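You operate a simulated robot arm through the tools that you are given. There is no shell and no other tool. Be economical: measure what you need, move in short steps, check, and stop when the job is done.

You are at the controls of a simulated two-armed robot. One attempt, no reset.

## Task
Tip the boom microphone upright and swap its black foam cover for the blue one.
Fine: tighten the mic side knob again; stand the black foam cover on the long desk. Set down upright: black foam cover. Where these are worked on the way, their far stop is far enough and under half their travel is too little: mic side knob.

It is judged by the outcome, as a careful person would: the job done as asked, and still so three seconds after it is handed in. It fails if anything else is knocked over, pushed out of place, dropped, spilled or broken. A push-on lid holds only when it is set on centred and level and pressed home; a screw cap is set on level and turned clockwise until tight.

## Robot
Two 7-joint arms with fingered hands on one trunk, on a base that drives. Base frame: it is fixed to the floor where the robot stands at the start and does not move with it; the origin is under the middle of the robot, x ahead of it, y to its left, z up; the surface under the hand at the start is at about z = 73. Readings come in cm, degrees, newtons and seconds.
The left shoulder is at the start at [20, 13.5, 94.5], the right one opposite. Places, roughly: boom arm knob [40, -80, 80]; boom microphone [60, 10, 100]; mic side knob [50, 10, 100]; top of the long desk [90, -30, 70]. Payload 4 kg a hand.
Tool frame (each hand has its own): the origin (TCP) lies between the finger pads and is the grasp point; the fingertips stand 2.5 cm ahead of it; z points along the fingers, y is the line along which they close. Largest opening 8.8 cm; the body of the gripper starts 2.9 cm behind the TCP. The gripper is a hand of 4 fingers: y runs from the thumb to the fingers, the wrist lies at [-1.3, -10.6, -17.4] in the tool frame.
Orientation is that of the tool frame in the base frame, as a unit quaternion [x, y, z, w]. With the fingers straight down and the wrist toward the robot, the tool's x, y and z point along [0, 1, 0], [1, 0, 0] and [0, 0, -1] of the base frame.

## Interface
- The arms move only by the tool play_rows. It takes "left_steps", "right_steps" or both (then of equal length, played together; a hand with none holds still); each is a list of rows, each a list of 6 numbers: the shift along the tool's x, y, z in cm, then the turn, a rotation vector about the tool's x, y, z in rad. In form: [[tx, ty, tz, ax, ay, az], ...]. A call has 1 to 20 rows; each row is the pose to reach, as a shift and turn from the pose commanded when the call began, along the tool's axes at that moment. A row lasts 0.2 s, in which the tool goes at most 5 cm and 8.6 degrees; a call with a longer step from one row to the next is refused whole. Where a pose cannot be reached the arm comes as near as it can. A force on the tool above 90 N (or 10 N above the force at the start of the call, whichever is more), or a blocked arm, ends the call early, and 0.2 s more pass. In this call time passes only in rows, and 0.2 s behind the last. It gives the time, the measured TCP pose, the force on the tool (base axes), the opening and the grip force at its end, in the units of the frame above (readings bear some noise), with the torque about the TCP (base axes, N m) and any sound that the robot's microphone picked up.
- Cameras (640 x 400 px; columns grow to the right, rows downward): "scene" is now at [13.59, 3.37, 155.06]; the picture's right is [0.41, -0.91, 0.00], its down [-0.63, -0.28, -0.72] and it looks along [0.66, 0.29, -0.69] (base axes); focal length 249 px, centre (320, 200). "left" rides on the left gripper at [-6.4, -8.3, -9.8] in its tool frame; the picture's right is [-0.62, -0.37, 0.69], its down [0.71, -0.63, 0.30] and it looks along [0.32, 0.68, 0.65] (tool axes); focal length 265 px, centre (320, 200). "right" rides on the right gripper at [6.4, -8.3, -9.8] in its tool frame; the picture's right is [-0.62, 0.37, -0.69], its down [-0.71, -0.63, 0.30] and it looks along [-0.32, 0.68, 0.65] (tool axes); focal length 265 px, centre (320, 200). There is no depth. A picture from a camera that has moved, and an enlarged one, comes with that camera's place and axes in the base frame and with its lens.
- capture(camera): a new picture of that camera. It takes no simulated time.
- lift_body(by): slides the trunk up (or, below 0, down) by that many cm; the arms and the scene camera ride with it, the base frame stays. It gives what a move gives, with no picture.
- base_move(legs): drives the robot by 1 to 6 legs, each [ahead, left, turn to the left] in cm, cm and degrees, along the robot's own axes; the way and the turn of a leg run together, so that a leg with both is an arc; at most 150 cm and 180 degrees a leg. The arms and the cameras ride along, it lands a little off, and it stops where it bumps. It gives what a move gives.
- finger_targets(index, middle, ring, thumb_bend, thumb_turn, hand): sets how far each is bent, from 0 (flat) to 1 (curled in); at 0.3 the hand is open as for a grip, at 0.7 the pads meet at the TCP. One left out holds its place. A second passes; each finger stops where it meets its share of the squeeze, and holds until it gets a number again. It is the only way to open and close the hand. It gives what a move gives, with no picture; readings hold the bend of each and the force on the fingers (four entries, about 0 where the hand has none), thumb and palm. thumb_turn goes from beside the hand (0) to across from the fingers (1), as for a grip.
- aim_head(pan, tilt): turns the head with the scene camera to pan (to the left, within 97 degrees either way) and tilt (down, from -29 to 69), counted from straight ahead of the robot. It gives what a move gives.
- inspect(camera, box): a new picture of the part [left, top, right, bottom] of that camera's present view, enlarged. It takes no simulated time.
- close_job(): hands the job in; it is judged then, once.

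Work in short steps. Places have to be worked out from the pictures, the camera data and where the tool is seen: move nearer, look again, correct. Check each grasp and each placing, and mend what went wrong. You have 120 turns and 92 pictures in all, those below and enlarged ones among them. Open the grippers and draw the arms clear of the work before you hand the job in, unless the task says otherwise; then end with one line.

The tools are called after "Call:" as a command line: name --argument value ..., lists and objects as JSON in quotes. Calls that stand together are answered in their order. play_rows: Moves the arms, as the interface text tells. Its arguments: {"type":"object","properties":{"left_steps":{"type":"array","items":{"type":"array","items":{"type":"number"}}},"right_steps":{"type":"array","items":{"type":"array","items":{"type":"number"}}}},"required":[]} The other tools are called the same way: lift_body (by) slides the trunk up or down; finger_targets (index, middle, ring, thumb_bend, thumb_turn, hand) moves the fingers one by one; base_move (legs) drives the base; aim_head (pan, tilt) turns the head that bears the scene camera; capture (camera) takes a picture; inspect (camera, box) takes an enlarged picture of a part of a camera's view; close_job () hands the job in.

At the start:

```text
t: 0.0
left_position: [46.79, 40.66, 132.24]
left_orientation: [0.708, 0.707, 0.001, 0.0]
left_ft_force: [0.5, 0.0, -0.1]
left_torque: [-0.02, 0.04, 0.0]
left_gripper_width: 8.74
left_finger_force: 0.0
left_shape: jaw
left_bend: [0.3, 0.3, 0.3, 0.3, 0.98]
left_finger forces: [0.1, 0.0, 0.0, 0.1, 0.0, 0.0]
right_position: [57.2, 0.16, 132.5]
right_orientation: [0.707, 0.707, 0.001, 0.0]
right_ft_force: [-0.4, 0.3, -0.4]
right_torque: [-0.02, -0.02, 0.0]
right_gripper_width: 8.77
right_finger_force: 0.2
right_shape: jaw
right_bend: [0.3, 0.3, 0.3, 0.3, 0.98]
right_finger forces: [0.0, 0.0, 0.1, 0.1, 0.0, 0.0]
trunk travel left (down, up): [-55.0, 22.0]
robot x, y, heading: [0.13, -0.12, -0.1]
head pan, tilt: [24.0, 44.0]
```

scene: 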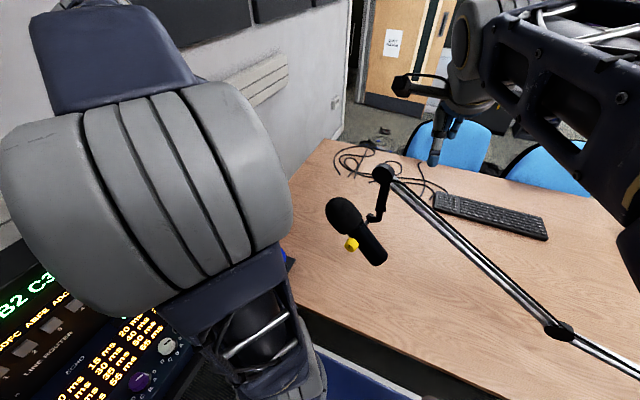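
right: 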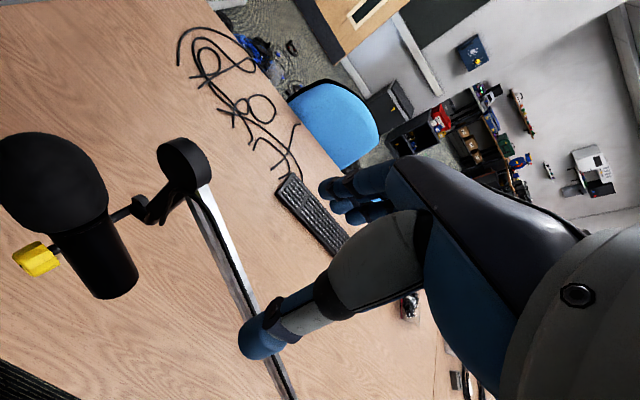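
left: 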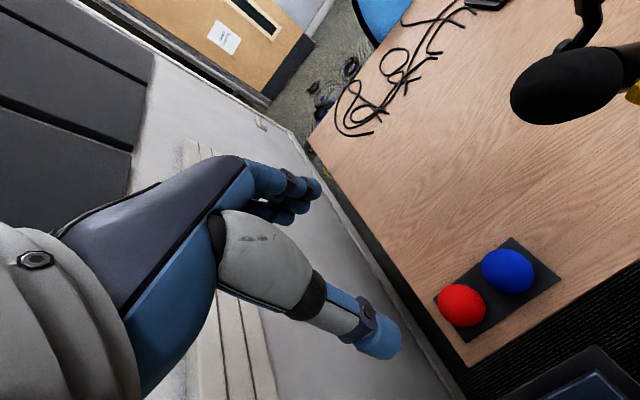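

I start with enlarged views of the mic and of the rack to fix the geometry.

Call:
inspect --camera "scene" --box '[290, 150, 450, 280]'

Call:
inspect --camera "left" --box '[400, 200, 600, 370]'

Call:
inspect --camera "right" --box '[0, 110, 240, 310]'

```text
3.08 times, centred on (370, 215) of scene
camera zoom: at [13.59, 3.37, 155.06], right [0.41, -0.91, 0.0], down [-0.63, -0.28, -0.72], along [0.66, 0.29, -0.69], focal length 767 px, centre (166, 154)
```

zoom: 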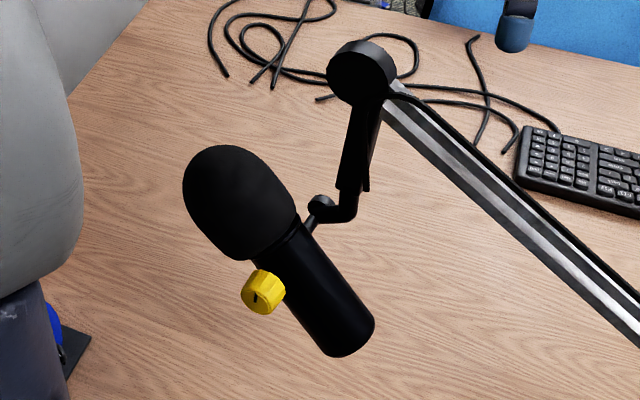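

```text
2.35 times, centred on (500, 285) of left
camera zoom: at [38.7, 34.2, 142.0], right [-0.37, -0.62, -0.69], down [-0.63, 0.71, -0.3], along [0.68, 0.32, -0.65], focal length 624 px, centre (-104, 0)
```

zoom: 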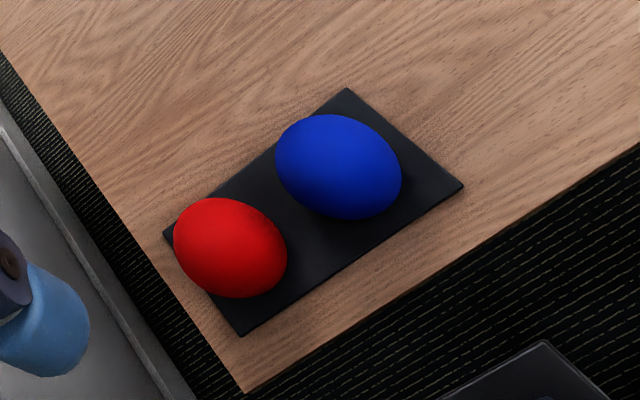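

```text
2.00 times, centred on (120, 210) of right
camera zoom: at [48.79, 6.62, 142.43], right [0.37, -0.62, 0.69], down [-0.63, -0.71, -0.3], along [0.68, -0.32, -0.65], focal length 531 px, centre (720, 180)
```

zoom: 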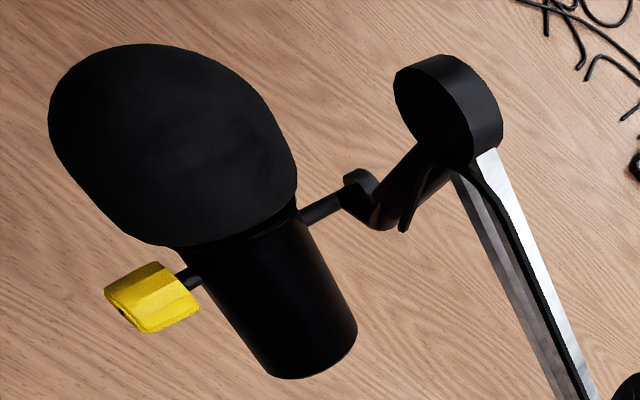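

The mic tilts about 43° toward +y (foam at ≈[57.8,15.9,106.8], knob ≈[52.8,11.6,101.8] facing me, hinge axis roughly along x). I back the base up to get arm room and then look again.

Call:
base_move --legs '[[-22, 0, 0]]'

Call:
aim_head --pan 12 --tilt 36

Call:
capture --camera "scene"

```text
t: 1.7
left_position: [24.71, 40.67, 132.19]
left_orientation: [0.708, 0.707, 0.0, 0.0]
left_ft_force: [-0.5, -0.3, -0.9]
left_torque: [-0.02, -0.01, 0.03]
left_gripper_width: 8.76
left_finger_force: 0.1
left_shape: jaw
left_bend: [0.3, 0.3, 0.3, 0.3, 0.98]
left_finger forces: [0.1, 0.0, 0.1, 0.0, 0.1, 0.0]
right_position: [34.86, 0.16, 132.6]
right_orientation: [0.707, 0.707, 0.0, 0.0]
right_ft_force: [0.5, -1.2, -1.0]
right_torque: [-0.01, 0.02, 0.01]
right_gripper_width: 8.77
right_finger_force: 0.1
right_shape: jaw
right_bend: [0.3, 0.3, 0.3, 0.3, 0.98]
right_finger forces: [0.0, 0.0, 0.0, 0.0, 0.1, 0.0]
trunk travel left (down, up): [-55.0, 22.0]
robot x, y, heading: [-22.3, -0.2, 0.3]
head pan, tilt: [24.0, 44.0]
```

```text
t: 2.4
left_position: [24.8, 40.54, 132.09]
left_orientation: [0.708, 0.707, 0.001, 0.001]
left_ft_force: [-0.3, 1.0, 1.4]
left_torque: [0.0, 0.0, -0.03]
left_gripper_width: 8.76
left_finger_force: 0.0
left_shape: jaw
left_bend: [0.3, 0.3, 0.3, 0.3, 0.98]
left_finger forces: [0.1, 0.0, 0.0, 0.1, 0.0, 0.1]
right_position: [34.94, 0.22, 132.65]
right_orientation: [0.707, 0.707, 0.0, 0.0]
right_ft_force: [-0.1, -0.3, 0.2]
right_torque: [-0.01, 0.0, 0.0]
right_gripper_width: 8.76
right_finger_force: 0.1
right_shape: jaw
right_bend: [0.3, 0.3, 0.3, 0.3, 0.98]
right_finger forces: [0.1, 0.0, 0.0, 0.0, 0.1, 0.0]
trunk travel left (down, up): [-55.0, 22.0]
robot x, y, heading: [-22.42, 0.15, 0.2]
head pan, tilt: [12.0, 36.0]
```

```text
85 pictures are left
camera scene: at [-7.57, 1.85, 156.24], right [0.21, -0.98, 0.0], down [-0.58, -0.12, -0.81], along [0.79, 0.17, -0.59], focal length 249 px, centre (320, 200)
```

scene: 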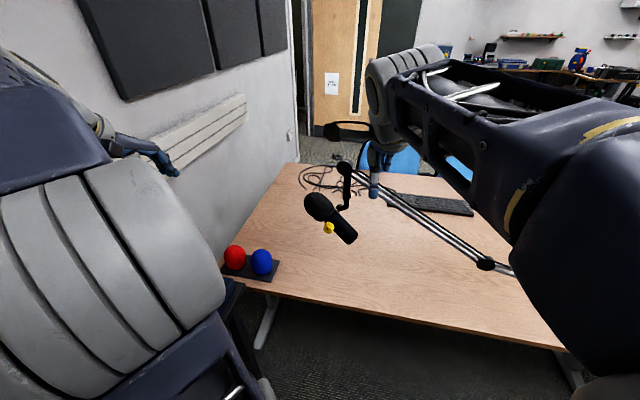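

View is clear. I bring the right hand to face the knob (fingers toward +x, hand-y up), standing off at about [42,11.6,102].

Call:
play_rows --right_steps '[[0.95, 0.58, 2.55, -0.131, 0, 0], [1.9, 1.17, 5.1, -0.262, 0, 0], [2.85, 1.75, 7.65, -0.393, 0, 0], [3.8, 2.33, 10.2, -0.524, 0, 0], [4.75, 2.92, 12.75, -0.654, 0, 0], [5.7, 3.5, 15.3, -0.785, 0, 0], [6.65, 4.08, 17.85, -0.916, 0, 0], [7.6, 4.67, 20.4, -1.047, 0, 0], [8.55, 5.25, 22.95, -1.178, 0, 0], [9.5, 5.83, 25.5, -1.309, 0, 0], [10.45, 6.42, 28.05, -1.44, 0, 0], [11.4, 7, 30.6, -1.571, 0, 0]]'

Call:
capture --camera "right"

Call:
capture --camera "scene"

```text
t: 3.6
left_position: [24.72, 40.58, 132.21]
left_orientation: [0.707, 0.707, 0.0, 0.0]
left_ft_force: [0.0, 0.1, -0.4]
left_torque: [0.06, 0.06, 0.01]
left_gripper_width: 8.79
left_finger_force: 0.1
left_shape: jaw
left_bend: [0.3, 0.3, 0.3, 0.3, 0.98]
left_finger forces: [0.1, 0.1, 0.1, 0.0, 0.0, 0.0]
right_position: [37.68, 4.55, 119.1]
right_orientation: [0.686, 0.685, 0.225, 0.096]
right_ft_force: [0.2, -0.2, -0.1]
right_torque: [-0.02, 0.04, 0.01]
right_gripper_width: 8.8
right_finger_force: 0.0
right_shape: jaw
right_bend: [0.3, 0.3, 0.3, 0.3, 0.98]
right_finger forces: [0.1, 0.0, 0.1, 0.0, 0.0, 0.0]
trunk travel left (down, up): [-55.0, 22.0]
robot x, y, heading: [-22.28, -0.12, 0.1]
head pan, tilt: [12.0, 36.0]
stopped in row 5 (right hand): the arm was blocked; the commanded pose is now the measured one
```

```text
84 pictures are left
camera right: at [25.62, 9.56, 125.3], right [0.05, -0.75, 0.66], down [-0.4, -0.62, -0.67], along [0.91, -0.23, -0.33], focal length 265 px, centre (320, 200)
```

right: 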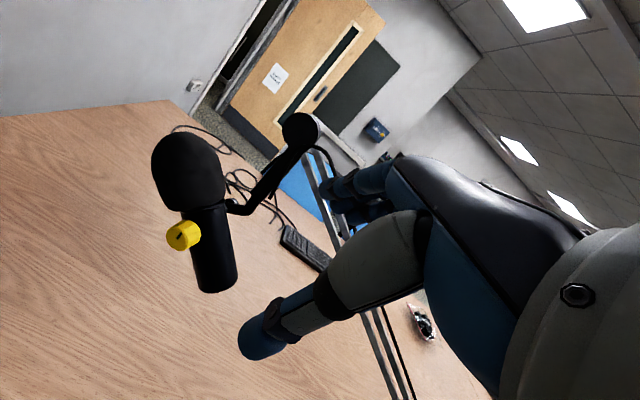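

```text
83 pictures are left
camera scene: at [-7.54, 1.78, 156.24], right [0.21, -0.98, 0.0], down [-0.58, -0.12, -0.81], along [0.79, 0.17, -0.59], focal length 249 px, centre (320, 200)
```

scene: 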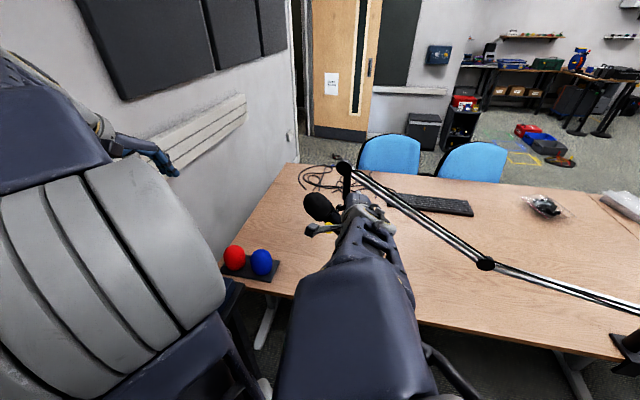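

The wrist-below posture is not reachable, so I use the natural right-hand posture: fingers toward +x, hand-y to the left (wrist to the right).

Call:
play_rows --right_steps '[[0.25, -0.38, 1.15, -0.051, -0.066, -0.102], [0.5, -0.76, 2.29, -0.103, -0.131, -0.203], [0.76, -1.14, 3.44, -0.154, -0.197, -0.305], [1.01, -1.52, 4.59, -0.206, -0.262, -0.406], [1.26, -1.9, 5.73, -0.257, -0.328, -0.508], [1.51, -2.28, 6.88, -0.308, -0.394, -0.609], [1.76, -2.66, 8.03, -0.36, -0.459, -0.711], [2.02, -3.05, 9.17, -0.411, -0.525, -0.812], [2.27, -3.43, 10.3, -0.463, -0.59, -0.914], [2.52, -3.81, 11.47, -0.514, -0.656, -1.015], [2.77, -4.19, 12.6, -0.565, -0.722, -1.117], [3.02, -4.57, 13.76, -0.617, -0.787, -1.218], [3.28, -4.95, 14.9, -0.668, -0.853, -1.32], [3.53, -5.33, 16.05, -0.72, -0.918, -1.421], [3.78, -5.71, 17.2, -0.771, -0.984, -1.523]]'

Call:
capture --camera "right"

Call:
capture --camera "scene"

```text
t: 4.7
left_position: [26.49, 42.22, 127.79]
left_orientation: [0.707, 0.705, -0.056, 0.0]
left_ft_force: [-0.8, -0.5, -0.6]
left_torque: [-0.01, 0.02, 0.01]
left_gripper_width: 8.79
left_finger_force: 0.0
left_shape: jaw
left_bend: [0.3, 0.3, 0.3, 0.3, 0.98]
left_finger forces: [0.0, 0.0, 0.1, 0.0, 0.0, 0.1]
right_position: [37.99, 7.39, 115.06]
right_orientation: [0.54, 0.773, 0.221, 0.251]
right_ft_force: [-0.1, 0.4, -0.2]
right_torque: [0.0, 0.01, -0.01]
right_gripper_width: 8.8
right_finger_force: 0.1
right_shape: jaw
right_bend: [0.3, 0.3, 0.3, 0.3, 0.98]
right_finger forces: [0.1, 0.0, 0.0, 0.0, 0.1, 0.0]
trunk travel left (down, up): [-55.0, 22.0]
robot x, y, heading: [-22.15, -0.12, -0.2]
head pan, tilt: [12.0, 36.0]
stopped in row 5 (right hand): the arm was blocked; the commanded pose is now the measured one
```

```text
82 pictures are left
camera right: at [23.88, 10.13, 116.56], right [0.01, -0.52, 0.86], down [-0.06, -0.86, -0.51], along [1.0, -0.04, -0.04], focal length 265 px, centre (320, 200)
```

right: 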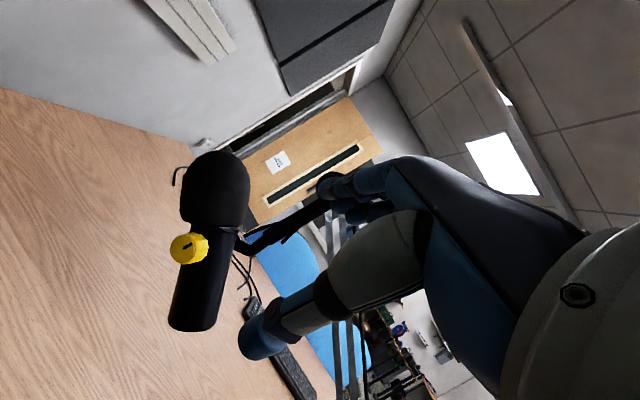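

```text
81 pictures are left
camera scene: at [-7.57, 1.83, 156.25], right [0.21, -0.98, 0.0], down [-0.58, -0.12, -0.81], along [0.79, 0.17, -0.59], focal length 249 px, centre (320, 200)
```

scene: 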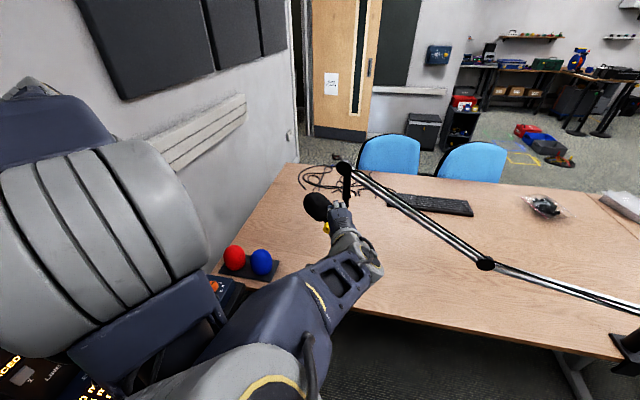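

The left arm was shoved a little: the right arm, crossing the midline, meets it. I retract the right arm to its own side and will use the left hand for the knob instead.

Call:
play_rows --right_steps '[[-3.4, -0.43, -1.46, 0.085, 0.005, 0.042], [-6.75, -0.86, -2.9, 0.171, 0.011, 0.084], [-10.1, -1.29, -4.4, 0.256, 0.016, 0.126], [-13.5, -1.72, -5.85, 0.342, 0.022, 0.168], [-16.9, -2.16, -7.3, 0.427, 0.027, 0.21], [-20.2, -2.59, -8.8, 0.512, 0.032, 0.253], [-23.6, -3.0, -10.2, 0.598, 0.038, 0.295], [-27, -3.45, -11.7, 0.683, 0.043, 0.337]]'

Call:
capture --camera "scene"

Call:
capture --camera "left"

```text
t: 6.5
left_position: [26.3, 42.16, 127.85]
left_orientation: [0.706, 0.706, -0.055, 0.0]
left_ft_force: [-0.2, -0.8, -1.2]
left_torque: [0.0, -0.01, -0.03]
left_gripper_width: 8.77
left_finger_force: 0.1
left_shape: jaw
left_bend: [0.3, 0.3, 0.3, 0.3, 0.98]
left_finger forces: [0.1, 0.0, 0.0, 0.0, 0.0, 0.0]
right_position: [36.2, -20.12, 126.13]
right_orientation: [0.707, 0.707, 0.0, 0.001]
right_ft_force: [0.4, -0.4, 0.6]
right_torque: [0.01, 0.03, -0.02]
right_gripper_width: 8.77
right_finger_force: 0.0
right_shape: jaw
right_bend: [0.3, 0.3, 0.3, 0.3, 0.98]
right_finger forces: [0.1, 0.0, 0.0, 0.0, 0.0, 0.1]
trunk travel left (down, up): [-55.0, 22.0]
robot x, y, heading: [-22.11, -0.17, -0.0]
head pan, tilt: [12.0, 36.0]
```

```text
80 pictures are left
camera scene: at [-7.58, 1.84, 156.24], right [0.21, -0.98, 0.0], down [-0.58, -0.12, -0.81], along [0.79, 0.17, -0.59], focal length 249 px, centre (320, 200)
```

scene: 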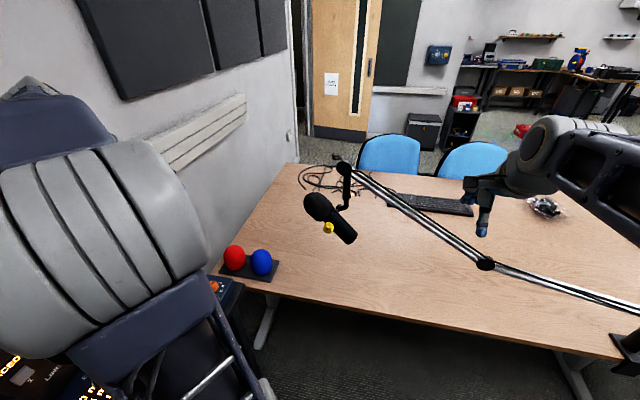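

```text
79 pictures are left
camera left: at [18.99, 36.54, 138.73], right [-0.42, -0.67, -0.61], down [-0.65, 0.69, -0.31], along [0.63, 0.27, -0.73], focal length 265 px, centre (320, 200)
```

left: 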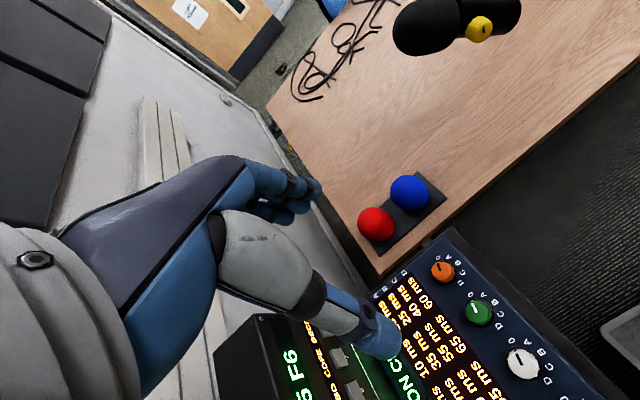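

Right arm is clear. Now the left hand: turn to face the knob (fingers +x, hand-y to the right, wrist left) stopping near [42,14,104].

Call:
play_rows --left_steps '[[-1.64, 1.1, 1.55, -0.077, 0.083, 0.077], [-3.29, 2.2, 3.1, -0.154, 0.166, 0.154], [-4.93, 3.3, 4.65, -0.231, 0.249, 0.231], [-6.58, 4.4, 6.2, -0.308, 0.332, 0.308], [-8.22, 5.5, 7.75, -0.384, 0.414, 0.384], [-9.86, 6.6, 9.3, -0.461, 0.497, 0.461], [-11.5, 7.7, 10.85, -0.538, 0.58, 0.538], [-13.15, 8.8, 12.4, -0.615, 0.663, 0.615], [-14.8, 9.9, 13.95, -0.692, 0.746, 0.692], [-16.4, 11, 15.5, -0.769, 0.829, 0.769], [-18.1, 12.1, 17.05, -0.846, 0.912, 0.846], [-19.7, 13.2, 18.6, -0.923, 0.995, 0.923], [-21.4, 14.3, 20.15, -0.999, 1.077, 0.999], [-23, 15.4, 21.7, -1.076, 1.16, 1.076], [-24.7, 16.5, 23.25, -1.153, 1.243, 1.153], [-26.3, 17.6, 24.8, -1.23, 1.326, 1.23]]'

Call:
capture --camera "scene"

Call:
capture --camera "left"

```text
t: 9.2
left_position: [27.11, -8.97, 131.76]
left_orientation: [0.714, 0.02, 0.57, 0.407]
left_ft_force: [-0.1, 1.0, 0.8]
left_torque: [-0.02, -0.01, -0.01]
left_gripper_width: 8.79
left_finger_force: 0.0
left_shape: jaw
left_bend: [0.3, 0.3, 0.3, 0.3, 0.97]
left_finger forces: [0.1, 0.0, 0.0, 0.0, 0.1, 0.0]
left hand out of reach, approached as far as the arm can: row 8, 9, 10, 11, 12, 13
right_position: [35.85, -20.38, 126.91]
right_orientation: [0.708, 0.706, 0.014, 0.005]
right_ft_force: [-0.4, 0.6, 0.2]
right_torque: [-0.03, 0.0, -0.01]
right_gripper_width: 8.81
right_finger_force: 0.1
right_shape: jaw
right_bend: [0.3, 0.3, 0.3, 0.3, 0.98]
right_finger forces: [0.1, 0.0, 0.1, 0.0, 0.0, 0.1]
trunk travel left (down, up): [-55.0, 22.0]
robot x, y, heading: [-21.75, 0.11, 0.1]
head pan, tilt: [12.0, 36.0]
stopped in row 13 (left hand): the arm was blocked; the commanded pose is now the measured one
```

```text
78 pictures are left
camera scene: at [-7.6, 1.85, 156.25], right [0.21, -0.98, 0.0], down [-0.58, -0.12, -0.81], along [0.79, 0.17, -0.59], focal length 249 px, centre (320, 200)
```

scene: 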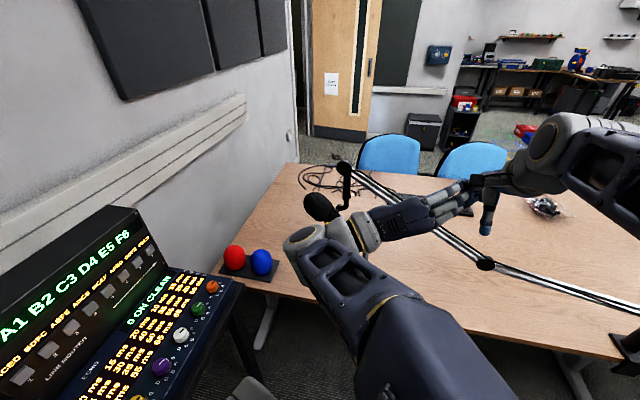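

```text
77 pictures are left
camera left: at [20.35, -1.15, 121.91], right [0.52, -0.45, -0.73], down [0.78, 0.6, 0.18], along [0.36, -0.66, 0.66], focal length 265 px, centre (320, 200)
```

left: 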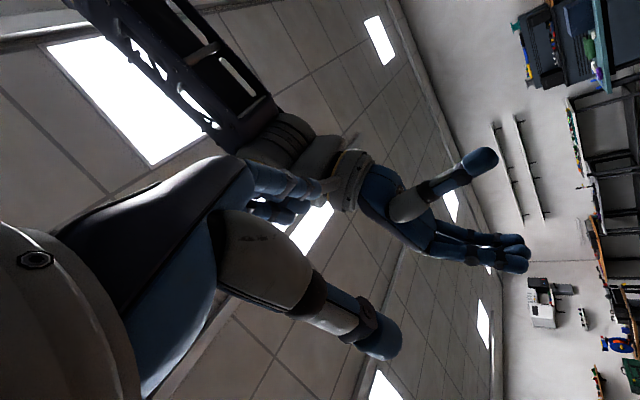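

I mirrored the wrist wrongly: natural for the left hand is hand-y to the left (palm facing right). I first bring the left hand back to its home pose.

Call:
play_rows --left_steps '[[1.41, -2.1, -1.74, 0.104, -0.017, -0.074], [2.81, -4.2, -3.48, 0.207, -0.035, -0.147], [4.22, -6.3, -5.2, 0.311, -0.052, -0.221], [5.6, -8.4, -6.95, 0.414, -0.069, -0.294], [7.0, -10.5, -8.7, 0.518, -0.086, -0.368], [8.4, -12.6, -10.4, 0.621, -0.104, -0.441], [9.8, -14.7, -12.2, 0.725, -0.121, -0.515], [11.25, -16.8, -13.9, 0.829, -0.138, -0.589], [12.7, -18.9, -15.6, 0.932, -0.155, -0.662], [14.1, -21, -17.4, 1.036, -0.173, -0.736], [15.5, -23.1, -19.1, 1.139, -0.19, -0.809], [16.9, -25.2, -20.9, 1.243, -0.207, -0.883], [18.3, -27.3, -22.6, 1.346, -0.224, -0.956], [19.7, -29.4, -24.3, 1.45, -0.242, -1.03], [21.1, -31.5, -26.1, 1.553, -0.259, -1.103], [22.5, -33.6, -27.8, 1.657, -0.276, -1.177]]'

Call:
capture --camera "scene"

```text
t: 11.1
left_position: [25.3, 21.32, 131.39]
left_orientation: [0.77, 0.501, 0.348, 0.189]
left_ft_force: [0.3, -0.2, -0.4]
left_torque: [-0.05, 0.02, 0.02]
left_gripper_width: 8.8
left_finger_force: 0.1
left_shape: jaw
left_bend: [0.3, 0.3, 0.3, 0.3, 0.98]
left_finger forces: [0.0, 0.0, 0.0, 0.0, 0.0, 0.1]
left hand out of reach, approached as far as the arm can: row 1, 2, 3, 4, 5
right_position: [35.85, -20.41, 126.84]
right_orientation: [0.707, 0.707, 0.012, 0.005]
right_ft_force: [0.9, -0.1, 0.2]
right_torque: [0.01, 0.01, -0.01]
right_gripper_width: 8.8
right_finger_force: 0.1
right_shape: jaw
right_bend: [0.3, 0.3, 0.3, 0.3, 0.98]
right_finger forces: [0.0, 0.0, 0.0, 0.1, 0.1, 0.1]
trunk travel left (down, up): [-55.0, 22.0]
robot x, y, heading: [-22.04, 0.43, -0.1]
head pan, tilt: [12.0, 36.0]
stopped in row 9 (left hand): the arm was blocked; the commanded pose is now the measured one
```

```text
76 pictures are left
camera scene: at [-7.59, 1.8, 156.24], right [0.21, -0.98, 0.0], down [-0.58, -0.12, -0.81], along [0.79, 0.17, -0.59], focal length 249 px, centre (320, 200)
```

scene: 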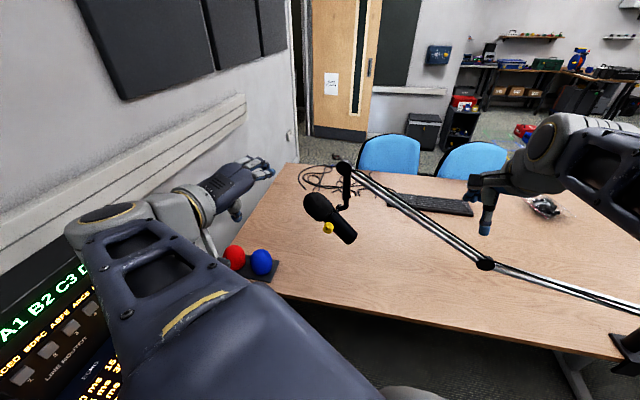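

Continue returning the left hand to its home-like pose, a bit further forward.

Call:
play_rows --left_steps '[[2.4, -0.16, 0.68, 0.098, -0.029, -0.049], [4.75, -0.33, 1.36, 0.196, -0.058, -0.098], [7.1, -0.49, 2.0, 0.294, -0.087, -0.147], [9.5, -0.65, 2.7, 0.392, -0.116, -0.196], [11.9, -0.81, 3.4, 0.49, -0.144, -0.245], [14.25, -0.98, 4.1, 0.588, -0.173, -0.294], [16.6, -1.14, 4.8, 0.686, -0.202, -0.343], [19, -1.3, 5.45, 0.784, -0.231, -0.392]]'

Call:
capture --camera "scene"

```text
t: 12.9
left_position: [33.11, 39.34, 133.57]
left_orientation: [0.706, 0.708, 0.001, -0.001]
left_ft_force: [-0.5, 0.1, 0.1]
left_torque: [0.0, -0.01, 0.05]
left_gripper_width: 8.83
left_finger_force: 0.1
left_shape: jaw
left_bend: [0.3, 0.3, 0.3, 0.3, 0.98]
left_finger forces: [0.0, 0.0, 0.2, 0.1, 0.0, 0.1]
right_position: [35.88, -20.36, 126.89]
right_orientation: [0.708, 0.707, 0.012, 0.005]
right_ft_force: [-0.1, 0.0, 0.0]
right_torque: [-0.01, 0.0, -0.02]
right_gripper_width: 8.81
right_finger_force: 0.1
right_shape: jaw
right_bend: [0.3, 0.3, 0.3, 0.3, 0.98]
right_finger forces: [0.1, 0.0, 0.0, 0.1, 0.0, 0.0]
trunk travel left (down, up): [-55.0, 22.0]
robot x, y, heading: [-22.79, -0.14, 0.1]
head pan, tilt: [12.0, 36.0]
```

```text
75 pictures are left
camera scene: at [-7.61, 1.78, 156.25], right [0.21, -0.98, 0.0], down [-0.57, -0.12, -0.81], along [0.79, 0.17, -0.59], focal length 249 px, centre (320, 200)
```

scene: 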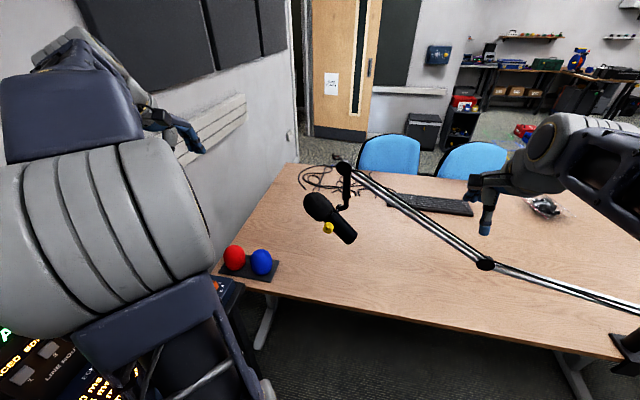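

Home pose regained. I shift the base 12 cm right, then turn the left hand to face +x with hand-y left, keeping clear of the mic.

Call:
base_move --legs '[[0, -12, 0]]'

Call:
play_rows --left_steps '[[-0.73, 0.47, 1.73, -0.081, -0.081, -0.081], [-1.47, 0.93, 3.47, -0.161, -0.161, -0.161], [-2.2, 1.4, 5.2, -0.242, -0.242, -0.242], [-2.93, 1.87, 6.93, -0.322, -0.322, -0.322], [-3.67, 2.33, 8.67, -0.403, -0.403, -0.403], [-4.4, 2.8, 10.4, -0.484, -0.484, -0.484], [-5.13, 3.27, 12.1, -0.564, -0.564, -0.564], [-5.87, 3.73, 13.9, -0.645, -0.645, -0.645], [-6.6, 4.2, 15.6, -0.725, -0.725, -0.725], [-7.33, 4.67, 17.3, -0.806, -0.806, -0.806], [-8.07, 5.13, 19.1, -0.887, -0.887, -0.887], [-8.8, 5.6, 20.8, -0.967, -0.967, -0.967], [-9.5, 6.07, 22.5, -1.048, -1.048, -1.048], [-10.3, 6.5, 24.3, -1.128, -1.128, -1.128], [-11, 7, 26, -1.209, -1.209, -1.209]]'

Call:
capture --camera "scene"

Call:
capture --camera "left"

```text
t: 14.1
left_position: [33.24, 27.15, 133.55]
left_orientation: [0.707, 0.707, 0.002, 0.001]
left_ft_force: [0.5, 0.0, 0.1]
left_torque: [0.05, -0.01, -0.02]
left_gripper_width: 8.8
left_finger_force: 0.0
left_shape: jaw
left_bend: [0.3, 0.3, 0.3, 0.3, 0.98]
left_finger forces: [0.0, 0.0, 0.0, 0.0, 0.0, 0.0]
right_position: [35.97, -32.6, 126.92]
right_orientation: [0.708, 0.706, 0.013, 0.004]
right_ft_force: [0.1, -0.5, -0.1]
right_torque: [0.0, -0.04, 0.04]
right_gripper_width: 8.79
right_finger_force: 0.1
right_shape: jaw
right_bend: [0.3, 0.3, 0.3, 0.3, 0.98]
right_finger forces: [0.0, 0.0, 0.1, 0.1, 0.0, 0.0]
trunk travel left (down, up): [-55.0, 22.0]
robot x, y, heading: [-22.04, -12.1, -0.0]
head pan, tilt: [12.0, 36.0]
```

```text
t: 17.3
left_position: [39.02, 21.86, 106.28]
left_orientation: [0.104, 0.827, -0.058, 0.55]
left_ft_force: [-0.9, -0.5, -0.1]
left_torque: [0.01, 0.0, -0.09]
left_gripper_width: 8.8
left_finger_force: 0.1
left_shape: jaw
left_bend: [0.3, 0.3, 0.3, 0.3, 0.98]
left_finger forces: [0.0, 0.0, 0.0, 0.1, 0.0, 0.1]
left hand out of reach, approached as far as the arm can: row 11, 12, 13, 14, 15
right_position: [35.86, -32.48, 126.92]
right_orientation: [0.708, 0.706, 0.013, 0.004]
right_ft_force: [-0.7, -0.3, -0.4]
right_torque: [0.01, -0.06, 0.01]
right_gripper_width: 8.8
right_finger_force: 0.1
right_shape: jaw
right_bend: [0.3, 0.3, 0.3, 0.3, 0.98]
right_finger forces: [0.1, 0.0, 0.0, 0.0, 0.1, 0.0]
trunk travel left (down, up): [-55.0, 22.0]
robot x, y, heading: [-22.24, -12.14, -0.1]
head pan, tilt: [12.0, 36.0]
```

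```text
74 pictures are left
camera scene: at [-7.7, -10.27, 156.25], right [0.21, -0.98, 0.0], down [-0.57, -0.12, -0.81], along [0.79, 0.17, -0.59], focal length 249 px, centre (320, 200)
```

scene: 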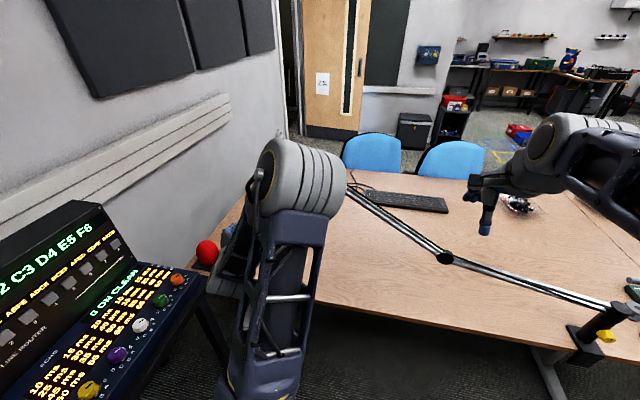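

```text
73 pictures are left
camera left: at [30.83, 15.14, 115.87], right [0.77, -0.57, 0.29], down [-0.14, -0.6, -0.79], along [0.63, 0.56, -0.54], focal length 265 px, centre (320, 200)
```

left: 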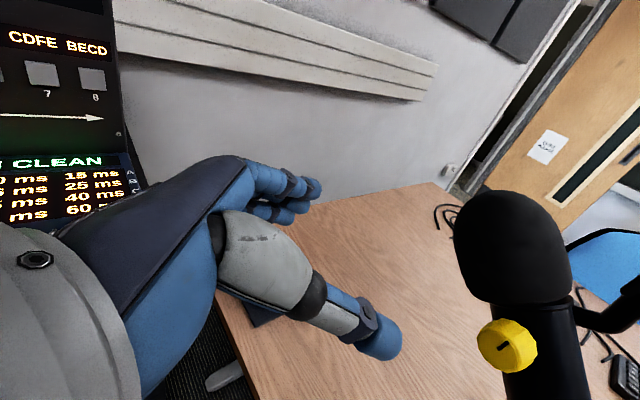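

Nearly there; only the last pitch-up is out of reach, likely because the arm is folded. I back up 12 cm more so the forearm can point forward.

Call:
base_move --legs '[[-12, 0, 0]]'

Call:
play_rows --left_steps '[[0, 0, 3, 0, 0, 0], [0, 0, 6, 0, 0, 0], [0, 0, 9, 0, 0, 0], [0, 0, 12, 0, 0, 0]]'

```text
t: 18.6
left_position: [27.07, 21.85, 106.21]
left_orientation: [0.105, 0.827, -0.058, 0.549]
left_ft_force: [0.5, 0.0, -0.3]
left_torque: [0.0, 0.0, -0.01]
left_gripper_width: 8.82
left_finger_force: 0.1
left_shape: jaw
left_bend: [0.3, 0.3, 0.3, 0.3, 0.98]
left_finger forces: [0.0, 0.0, 0.0, 0.0, 0.1, 0.1]
right_position: [23.75, -32.56, 126.86]
right_orientation: [0.709, 0.705, 0.012, 0.005]
right_ft_force: [-0.4, -0.1, 0.1]
right_torque: [0.01, -0.01, -0.04]
right_gripper_width: 8.8
right_finger_force: 0.0
right_shape: jaw
right_bend: [0.3, 0.3, 0.3, 0.3, 0.98]
right_finger forces: [0.0, 0.0, 0.0, 0.0, 0.1, 0.0]
trunk travel left (down, up): [-55.0, 22.0]
robot x, y, heading: [-34.31, -12.3, -0.1]
head pan, tilt: [12.0, 36.0]
```

```text
t: 19.6
left_position: [37.99, 19.04, 101.59]
left_orientation: [0.108, 0.827, -0.058, 0.548]
left_ft_force: [0.1, 0.7, 0.6]
left_torque: [-0.03, 0.02, 0.01]
left_gripper_width: 8.8
left_finger_force: 0.3
left_shape: jaw
left_bend: [0.3, 0.3, 0.3, 0.3, 0.98]
left_finger forces: [0.0, 0.0, 0.1, 0.0, 0.1, 0.0]
right_position: [23.87, -32.43, 126.93]
right_orientation: [0.708, 0.706, 0.012, 0.006]
right_ft_force: [0.5, 0.7, 0.2]
right_torque: [-0.03, 0.01, -0.01]
right_gripper_width: 8.81
right_finger_force: 0.0
right_shape: jaw
right_bend: [0.3, 0.3, 0.3, 0.3, 0.98]
right_finger forces: [0.0, 0.0, 0.0, 0.0, 0.1, 0.0]
trunk travel left (down, up): [-55.0, 22.0]
robot x, y, heading: [-34.1, -12.28, 0.1]
head pan, tilt: [12.0, 36.0]
```

Extending works. Now finish the turn so the fingers point straight at the knob, going to about [42,13,103].

Call:
play_rows --left_steps '[[-0.86, -1.2, 1.07, -0.058, -0.099, -0.016], [-1.72, -2.4, 2.15, -0.115, -0.198, -0.033], [-2.6, -3.6, 3.2, -0.173, -0.297, -0.05], [-3.45, -4.85, 4.3, -0.231, -0.396, -0.066]]'

Call:
capture --camera "left"

```text
t: 20.6
left_position: [42.21, 12.88, 103.55]
left_orientation: [-0.002, 0.708, -0.001, 0.706]
left_ft_force: [-0.5, 0.9, 0.2]
left_torque: [-0.01, 0.02, 0.01]
left_gripper_width: 8.78
left_finger_force: 0.0
left_shape: jaw
left_bend: [0.3, 0.3, 0.3, 0.3, 0.98]
left_finger forces: [0.0, 0.0, 0.0, 0.0, 0.0, 0.0]
left hand out of reach, approached as far as the arm can: row 1, 2, 3, 4
right_position: [23.75, -32.46, 126.85]
right_orientation: [0.708, 0.706, 0.013, 0.005]
right_ft_force: [-0.2, 0.5, -0.1]
right_torque: [0.04, -0.01, -0.03]
right_gripper_width: 8.82
right_finger_force: 0.1
right_shape: jaw
right_bend: [0.3, 0.3, 0.3, 0.3, 0.98]
right_finger forces: [0.0, 0.1, 0.0, 0.0, 0.1, 0.0]
trunk travel left (down, up): [-55.0, 22.0]
robot x, y, heading: [-34.6, -12.24, -0.1]
head pan, tilt: [12.0, 36.0]
```

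```text
72 pictures are left
camera left: at [32.51, 4.43, 110.0], right [0.7, -0.36, 0.62], down [0.3, -0.63, -0.71], along [0.65, 0.69, -0.33], focal length 265 px, centre (320, 200)
```

left: 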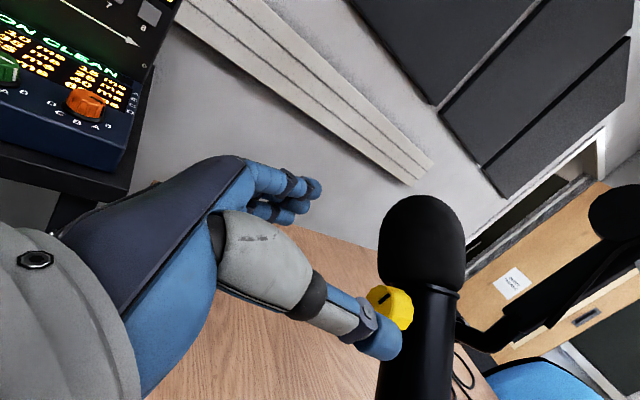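

Pose is exact, facing the knob, which I now place at ≈[52.8,11.6,100.8]. Align and advance partway, then check.

Call:
play_rows --left_steps '[[2.6, -1.1, 0, 0, 0, 0], [2.6, -1.1, 2.5, 0, 0, 0], [2.6, -1.1, 5, 0, 0, 0]]'

Call:
capture --camera "left"

Call:
inspect --camera "scene" --box '[220, 120, 400, 240]'

```text
t: 21.4
left_position: [47.19, 11.7, 100.86]
left_orientation: [0.0, 0.707, -0.001, 0.708]
left_ft_force: [0.2, -0.1, -0.1]
left_torque: [-0.03, 0.02, -0.02]
left_gripper_width: 8.8
left_finger_force: 0.0
left_shape: jaw
left_bend: [0.3, 0.3, 0.3, 0.3, 0.98]
left_finger forces: [0.0, 0.0, 0.0, 0.0, 0.0, 0.0]
left hand out of reach, approached as far as the arm can: row 1, 2
right_position: [23.87, -32.61, 126.85]
right_orientation: [0.709, 0.705, 0.012, 0.004]
right_ft_force: [-0.5, 0.7, 0.6]
right_torque: [0.03, 0.03, 0.03]
right_gripper_width: 8.81
right_finger_force: 0.1
right_shape: jaw
right_bend: [0.3, 0.3, 0.3, 0.3, 0.98]
right_finger forces: [0.1, 0.0, 0.0, 0.0, 0.1, 0.0]
trunk travel left (down, up): [-55.0, 22.0]
robot x, y, heading: [-34.36, -11.9, -0.3]
head pan, tilt: [12.0, 36.0]
```

```text
71 pictures are left
camera left: at [37.49, 3.36, 107.34], right [0.69, -0.37, 0.62], down [0.3, -0.63, -0.71], along [0.66, 0.68, -0.32], focal length 265 px, centre (320, 200)
```

left: 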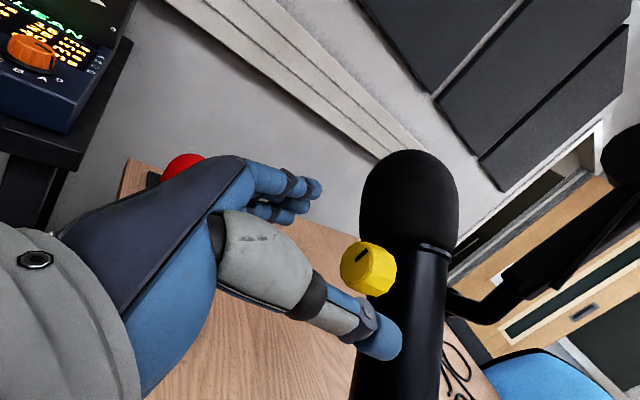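

```text
3.33 times, centred on (310, 180) of scene
camera zoom: at [-19.62, -10.31, 156.25], right [0.2, -0.98, 0.0], down [-0.58, -0.12, -0.81], along [0.79, 0.17, -0.59], focal length 831 px, centre (353, 267)
```

zoom: 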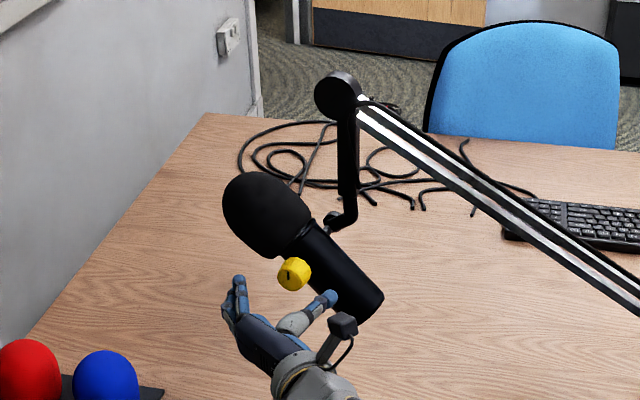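

Triangulation with the new views puts the knob centre at ≈[54,11.8,99.8]. I advance the hand around it.

Call:
play_rows --left_steps '[[0.95, 0.1, 0, 0, 0, 0], [0.95, 0.1, 2, 0, 0, 0], [0.95, 0.1, 3.5, 0, 0, 0], [0.95, 0.1, 5, 0, 0, 0]]'

Call:
capture --camera "left"

Call:
inspect --camera "scene" --box '[260, 150, 360, 230]'

```text
t: 22.4
left_position: [52.3, 11.74, 100.06]
left_orientation: [0.001, 0.707, -0.001, 0.707]
left_ft_force: [-0.2, -0.5, 1.1]
left_torque: [-0.02, -0.01, -0.01]
left_gripper_width: 8.81
left_finger_force: 0.1
left_shape: jaw
left_bend: [0.3, 0.3, 0.3, 0.3, 0.98]
left_finger forces: [0.0, 0.1, 0.0, 0.0, 0.1, 0.0]
right_position: [23.85, -32.59, 127.01]
right_orientation: [0.709, 0.705, 0.013, 0.005]
right_ft_force: [-0.4, 0.7, -0.7]
right_torque: [0.02, 0.0, -0.01]
right_gripper_width: 8.77
right_finger_force: 0.1
right_shape: jaw
right_bend: [0.3, 0.3, 0.3, 0.3, 0.98]
right_finger forces: [0.0, 0.0, 0.0, 0.0, 0.0, 0.0]
trunk travel left (down, up): [-55.0, 22.0]
robot x, y, heading: [-34.38, -11.81, -0.4]
head pan, tilt: [12.0, 36.0]
```

```text
69 pictures are left
camera left: at [42.53, 3.45, 106.43], right [0.69, -0.37, 0.62], down [0.3, -0.63, -0.71], along [0.66, 0.68, -0.32], focal length 265 px, centre (320, 200)
```

left: 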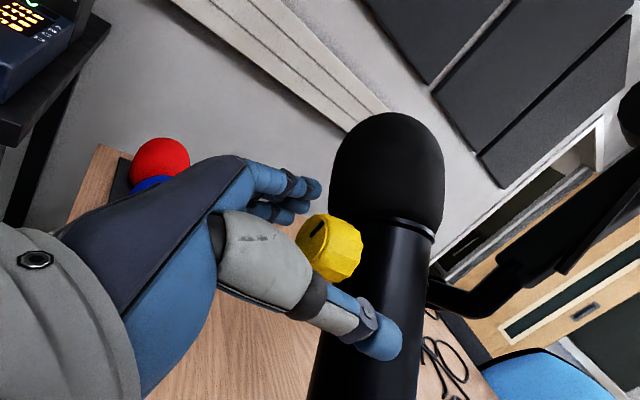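

```text
5.00 times, centred on (310, 190) of scene
camera zoom: at [-19.62, -10.31, 156.24], right [0.2, -0.98, 0.0], down [-0.58, -0.12, -0.81], along [0.79, 0.17, -0.59], focal length 1246 px, centre (370, 250)
```

zoom: 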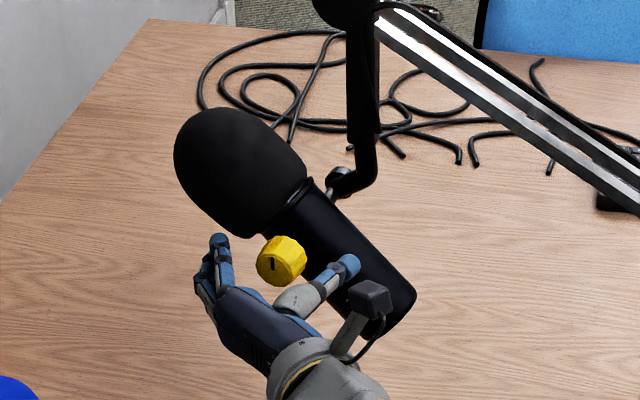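

The TCP is right at the knob's front face and centred. I advance 0.6 cm more and close the fingers on it.

Call:
play_rows --left_steps '[[0, 0.1, 0.6, 0, 0, 0]]'

Call:
finger_targets --hand "left" --index 0.7 --middle 0.7 --ring 0.7 --thumb_bend 0.7

Call:
capture --camera "left"

```text
t: 22.8
left_position: [52.85, 11.8, 99.97]
left_orientation: [0.002, 0.707, 0.0, 0.707]
left_ft_force: [-0.2, 0.7, -0.3]
left_torque: [-0.01, -0.02, -0.01]
left_gripper_width: 8.8
left_finger_force: 0.2
left_shape: jaw
left_bend: [0.3, 0.3, 0.3, 0.3, 0.98]
left_finger forces: [0.0, 0.0, 0.0, 0.0, 0.0, 0.0]
right_position: [23.78, -32.51, 126.86]
right_orientation: [0.709, 0.705, 0.012, 0.005]
right_ft_force: [-0.2, 0.5, -0.4]
right_torque: [-0.01, 0.03, 0.02]
right_gripper_width: 8.81
right_finger_force: 0.1
right_shape: jaw
right_bend: [0.3, 0.3, 0.3, 0.3, 0.98]
right_finger forces: [0.0, 0.0, 0.0, 0.0, 0.0, 0.1]
trunk travel left (down, up): [-55.0, 22.0]
robot x, y, heading: [-33.91, -12.18, -0.1]
head pan, tilt: [12.0, 36.0]
```

```text
t: 23.8
left_position: [52.8, 12.01, 100.02]
left_orientation: [0.0, 0.707, 0.0, 0.707]
left_ft_force: [-10.4, 6.9, 0.6]
left_torque: [-0.17, -0.09, 0.13]
left_gripper_width: 3.8
left_finger_force: 12.1
left_shape: fingers
left_bend: [0.49, 0.66, 0.7, 0.59, 0.94]
left_finger forces: [10.6, 3.8, 0.0, 0.0, 10.6, 0.0]
right_position: [23.8, -32.55, 126.86]
right_orientation: [0.708, 0.706, 0.012, 0.005]
right_ft_force: [-0.4, 0.1, 0.0]
right_torque: [0.01, 0.02, -0.03]
right_gripper_width: 8.8
right_finger_force: 0.2
right_shape: jaw
right_bend: [0.3, 0.3, 0.3, 0.3, 0.98]
right_finger forces: [0.1, 0.0, 0.0, 0.1, 0.1, 0.0]
trunk travel left (down, up): [-55.0, 22.0]
robot x, y, heading: [-34.23, -11.78, -0.2]
head pan, tilt: [12.0, 36.0]
```

```text
67 pictures are left
camera left: at [43.07, 3.63, 106.41], right [0.69, -0.37, 0.62], down [0.3, -0.63, -0.71], along [0.65, 0.68, -0.32], focal length 265 px, centre (320, 200)
```

left: 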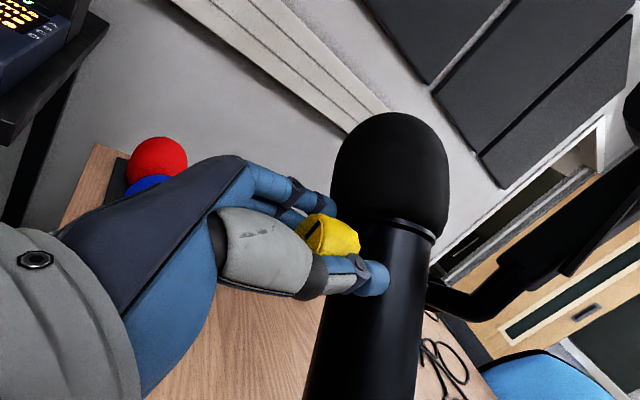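

Gripped (index/middle against thumb). I turn counter-clockwise (−z) 45° and look at the marker.

Call:
play_rows --left_steps '[[0, 0, 0, 0, 0, -0.13], [0, 0, 0, 0, 0, -0.26], [0, 0, 0, 0, 0, -0.39], [0, 0, 0, 0, 0, -0.52], [0, 0, 0, 0, 0, -0.65], [0, 0, 0, 0, 0, -0.78]]'

Call:
inspect --camera "left" --box '[240, 160, 440, 330]'

Call:
inspect --camera "scene" --box '[260, 150, 360, 230]'

```text
t: 25.1
left_position: [52.88, 11.85, 100.0]
left_orientation: [-0.267, 0.655, -0.27, 0.653]
left_ft_force: [5.2, -2.0, 1.6]
left_torque: [0.14, 0.06, 0.04]
left_gripper_width: 2.15
left_finger_force: 9.4
left_shape: fingers
left_bend: [0.6, 0.65, 0.7, 0.6, 0.97]
left_finger forces: [2.8, 6.1, 0.0, 0.1, 10.0, 0.0]
right_position: [23.82, -32.58, 126.77]
right_orientation: [0.709, 0.705, 0.012, 0.004]
right_ft_force: [0.1, 0.0, 0.2]
right_torque: [-0.02, 0.04, -0.01]
right_gripper_width: 8.79
right_finger_force: 0.1
right_shape: jaw
right_bend: [0.3, 0.3, 0.3, 0.3, 0.98]
right_finger forces: [0.1, 0.1, 0.0, 0.0, 0.0, 0.0]
trunk travel left (down, up): [-55.0, 22.0]
robot x, y, heading: [-34.47, -11.98, -0.1]
head pan, tilt: [12.0, 36.0]
```

```text
2.35 times, centred on (340, 245) of left
camera zoom: at [43.15, 10.42, 110.42], right [0.69, 0.17, 0.7], down [0.3, -0.95, -0.06], along [0.65, 0.25, -0.71], focal length 624 px, centre (273, 94)
```

zoom: 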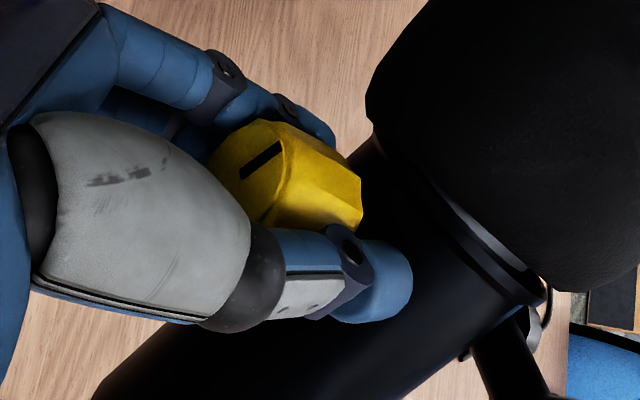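

```text
5.00 times, centred on (310, 190) of scene
camera zoom: at [-19.59, -10.32, 156.24], right [0.2, -0.98, 0.0], down [-0.58, -0.12, -0.81], along [0.79, 0.17, -0.59], focal length 1246 px, centre (370, 250)
```

zoom: 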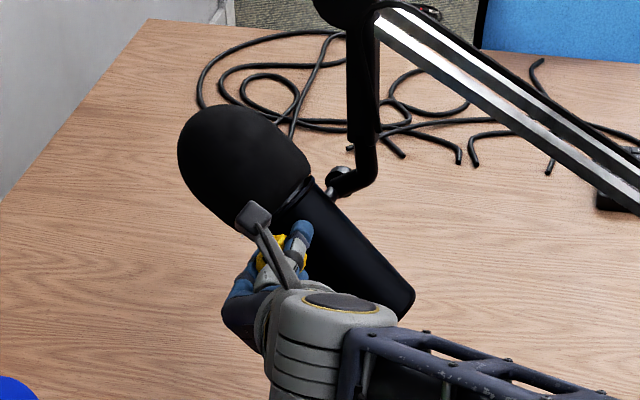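

The marker stays fixed relative to the hand, so the knob turned with it. I go on another ~60°.

Call:
play_rows --left_steps '[[0, 0, 0, 0, 0, -0.13], [0, 0, 0, 0, 0, -0.26], [0, 0, 0, 0, 0, -0.39], [0, 0, 0, 0, 0, -0.52], [0, 0, 0, 0, 0, -0.65], [0, 0, 0, 0, 0, -0.78], [0, 0, 0, 0, 0, -0.91], [0, 0, 0, 0, 0, -1.04]]'

Call:
inspect --camera "left" --box '[240, 160, 440, 330]'

```text
t: 26.9
left_position: [52.62, 12.29, 99.7]
left_orientation: [0.56, -0.435, 0.555, -0.434]
left_ft_force: [-16.9, 15.0, -14.3]
left_torque: [0.38, 0.66, 0.08]
left_gripper_width: 1.81
left_finger_force: 23.5
left_shape: fingers
left_bend: [0.61, 0.6, 0.67, 0.62, 0.96]
left_finger forces: [3.6, 37.0, 1.8, 0.0, 5.9, 0.0]
right_position: [23.85, -32.53, 126.86]
right_orientation: [0.709, 0.705, 0.012, 0.006]
right_ft_force: [-0.1, -0.5, 0.1]
right_torque: [-0.01, -0.03, -0.03]
right_gripper_width: 8.79
right_finger_force: 0.0
right_shape: jaw
right_bend: [0.3, 0.3, 0.3, 0.3, 0.98]
right_finger forces: [0.0, 0.0, 0.0, 0.1, 0.1, 0.1]
trunk travel left (down, up): [-55.0, 22.0]
robot x, y, heading: [-34.15, -12.15, -0.1]
head pan, tilt: [12.0, 36.0]
```

```text
2.35 times, centred on (340, 245) of left
camera zoom: at [42.96, 20.4, 106.38], right [0.69, 0.69, 0.2], down [0.31, -0.54, 0.78], along [0.65, -0.48, -0.59], focal length 624 px, centre (273, 94)
```

zoom: 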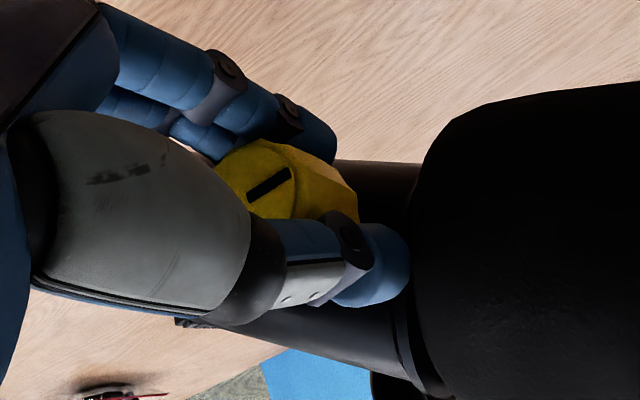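

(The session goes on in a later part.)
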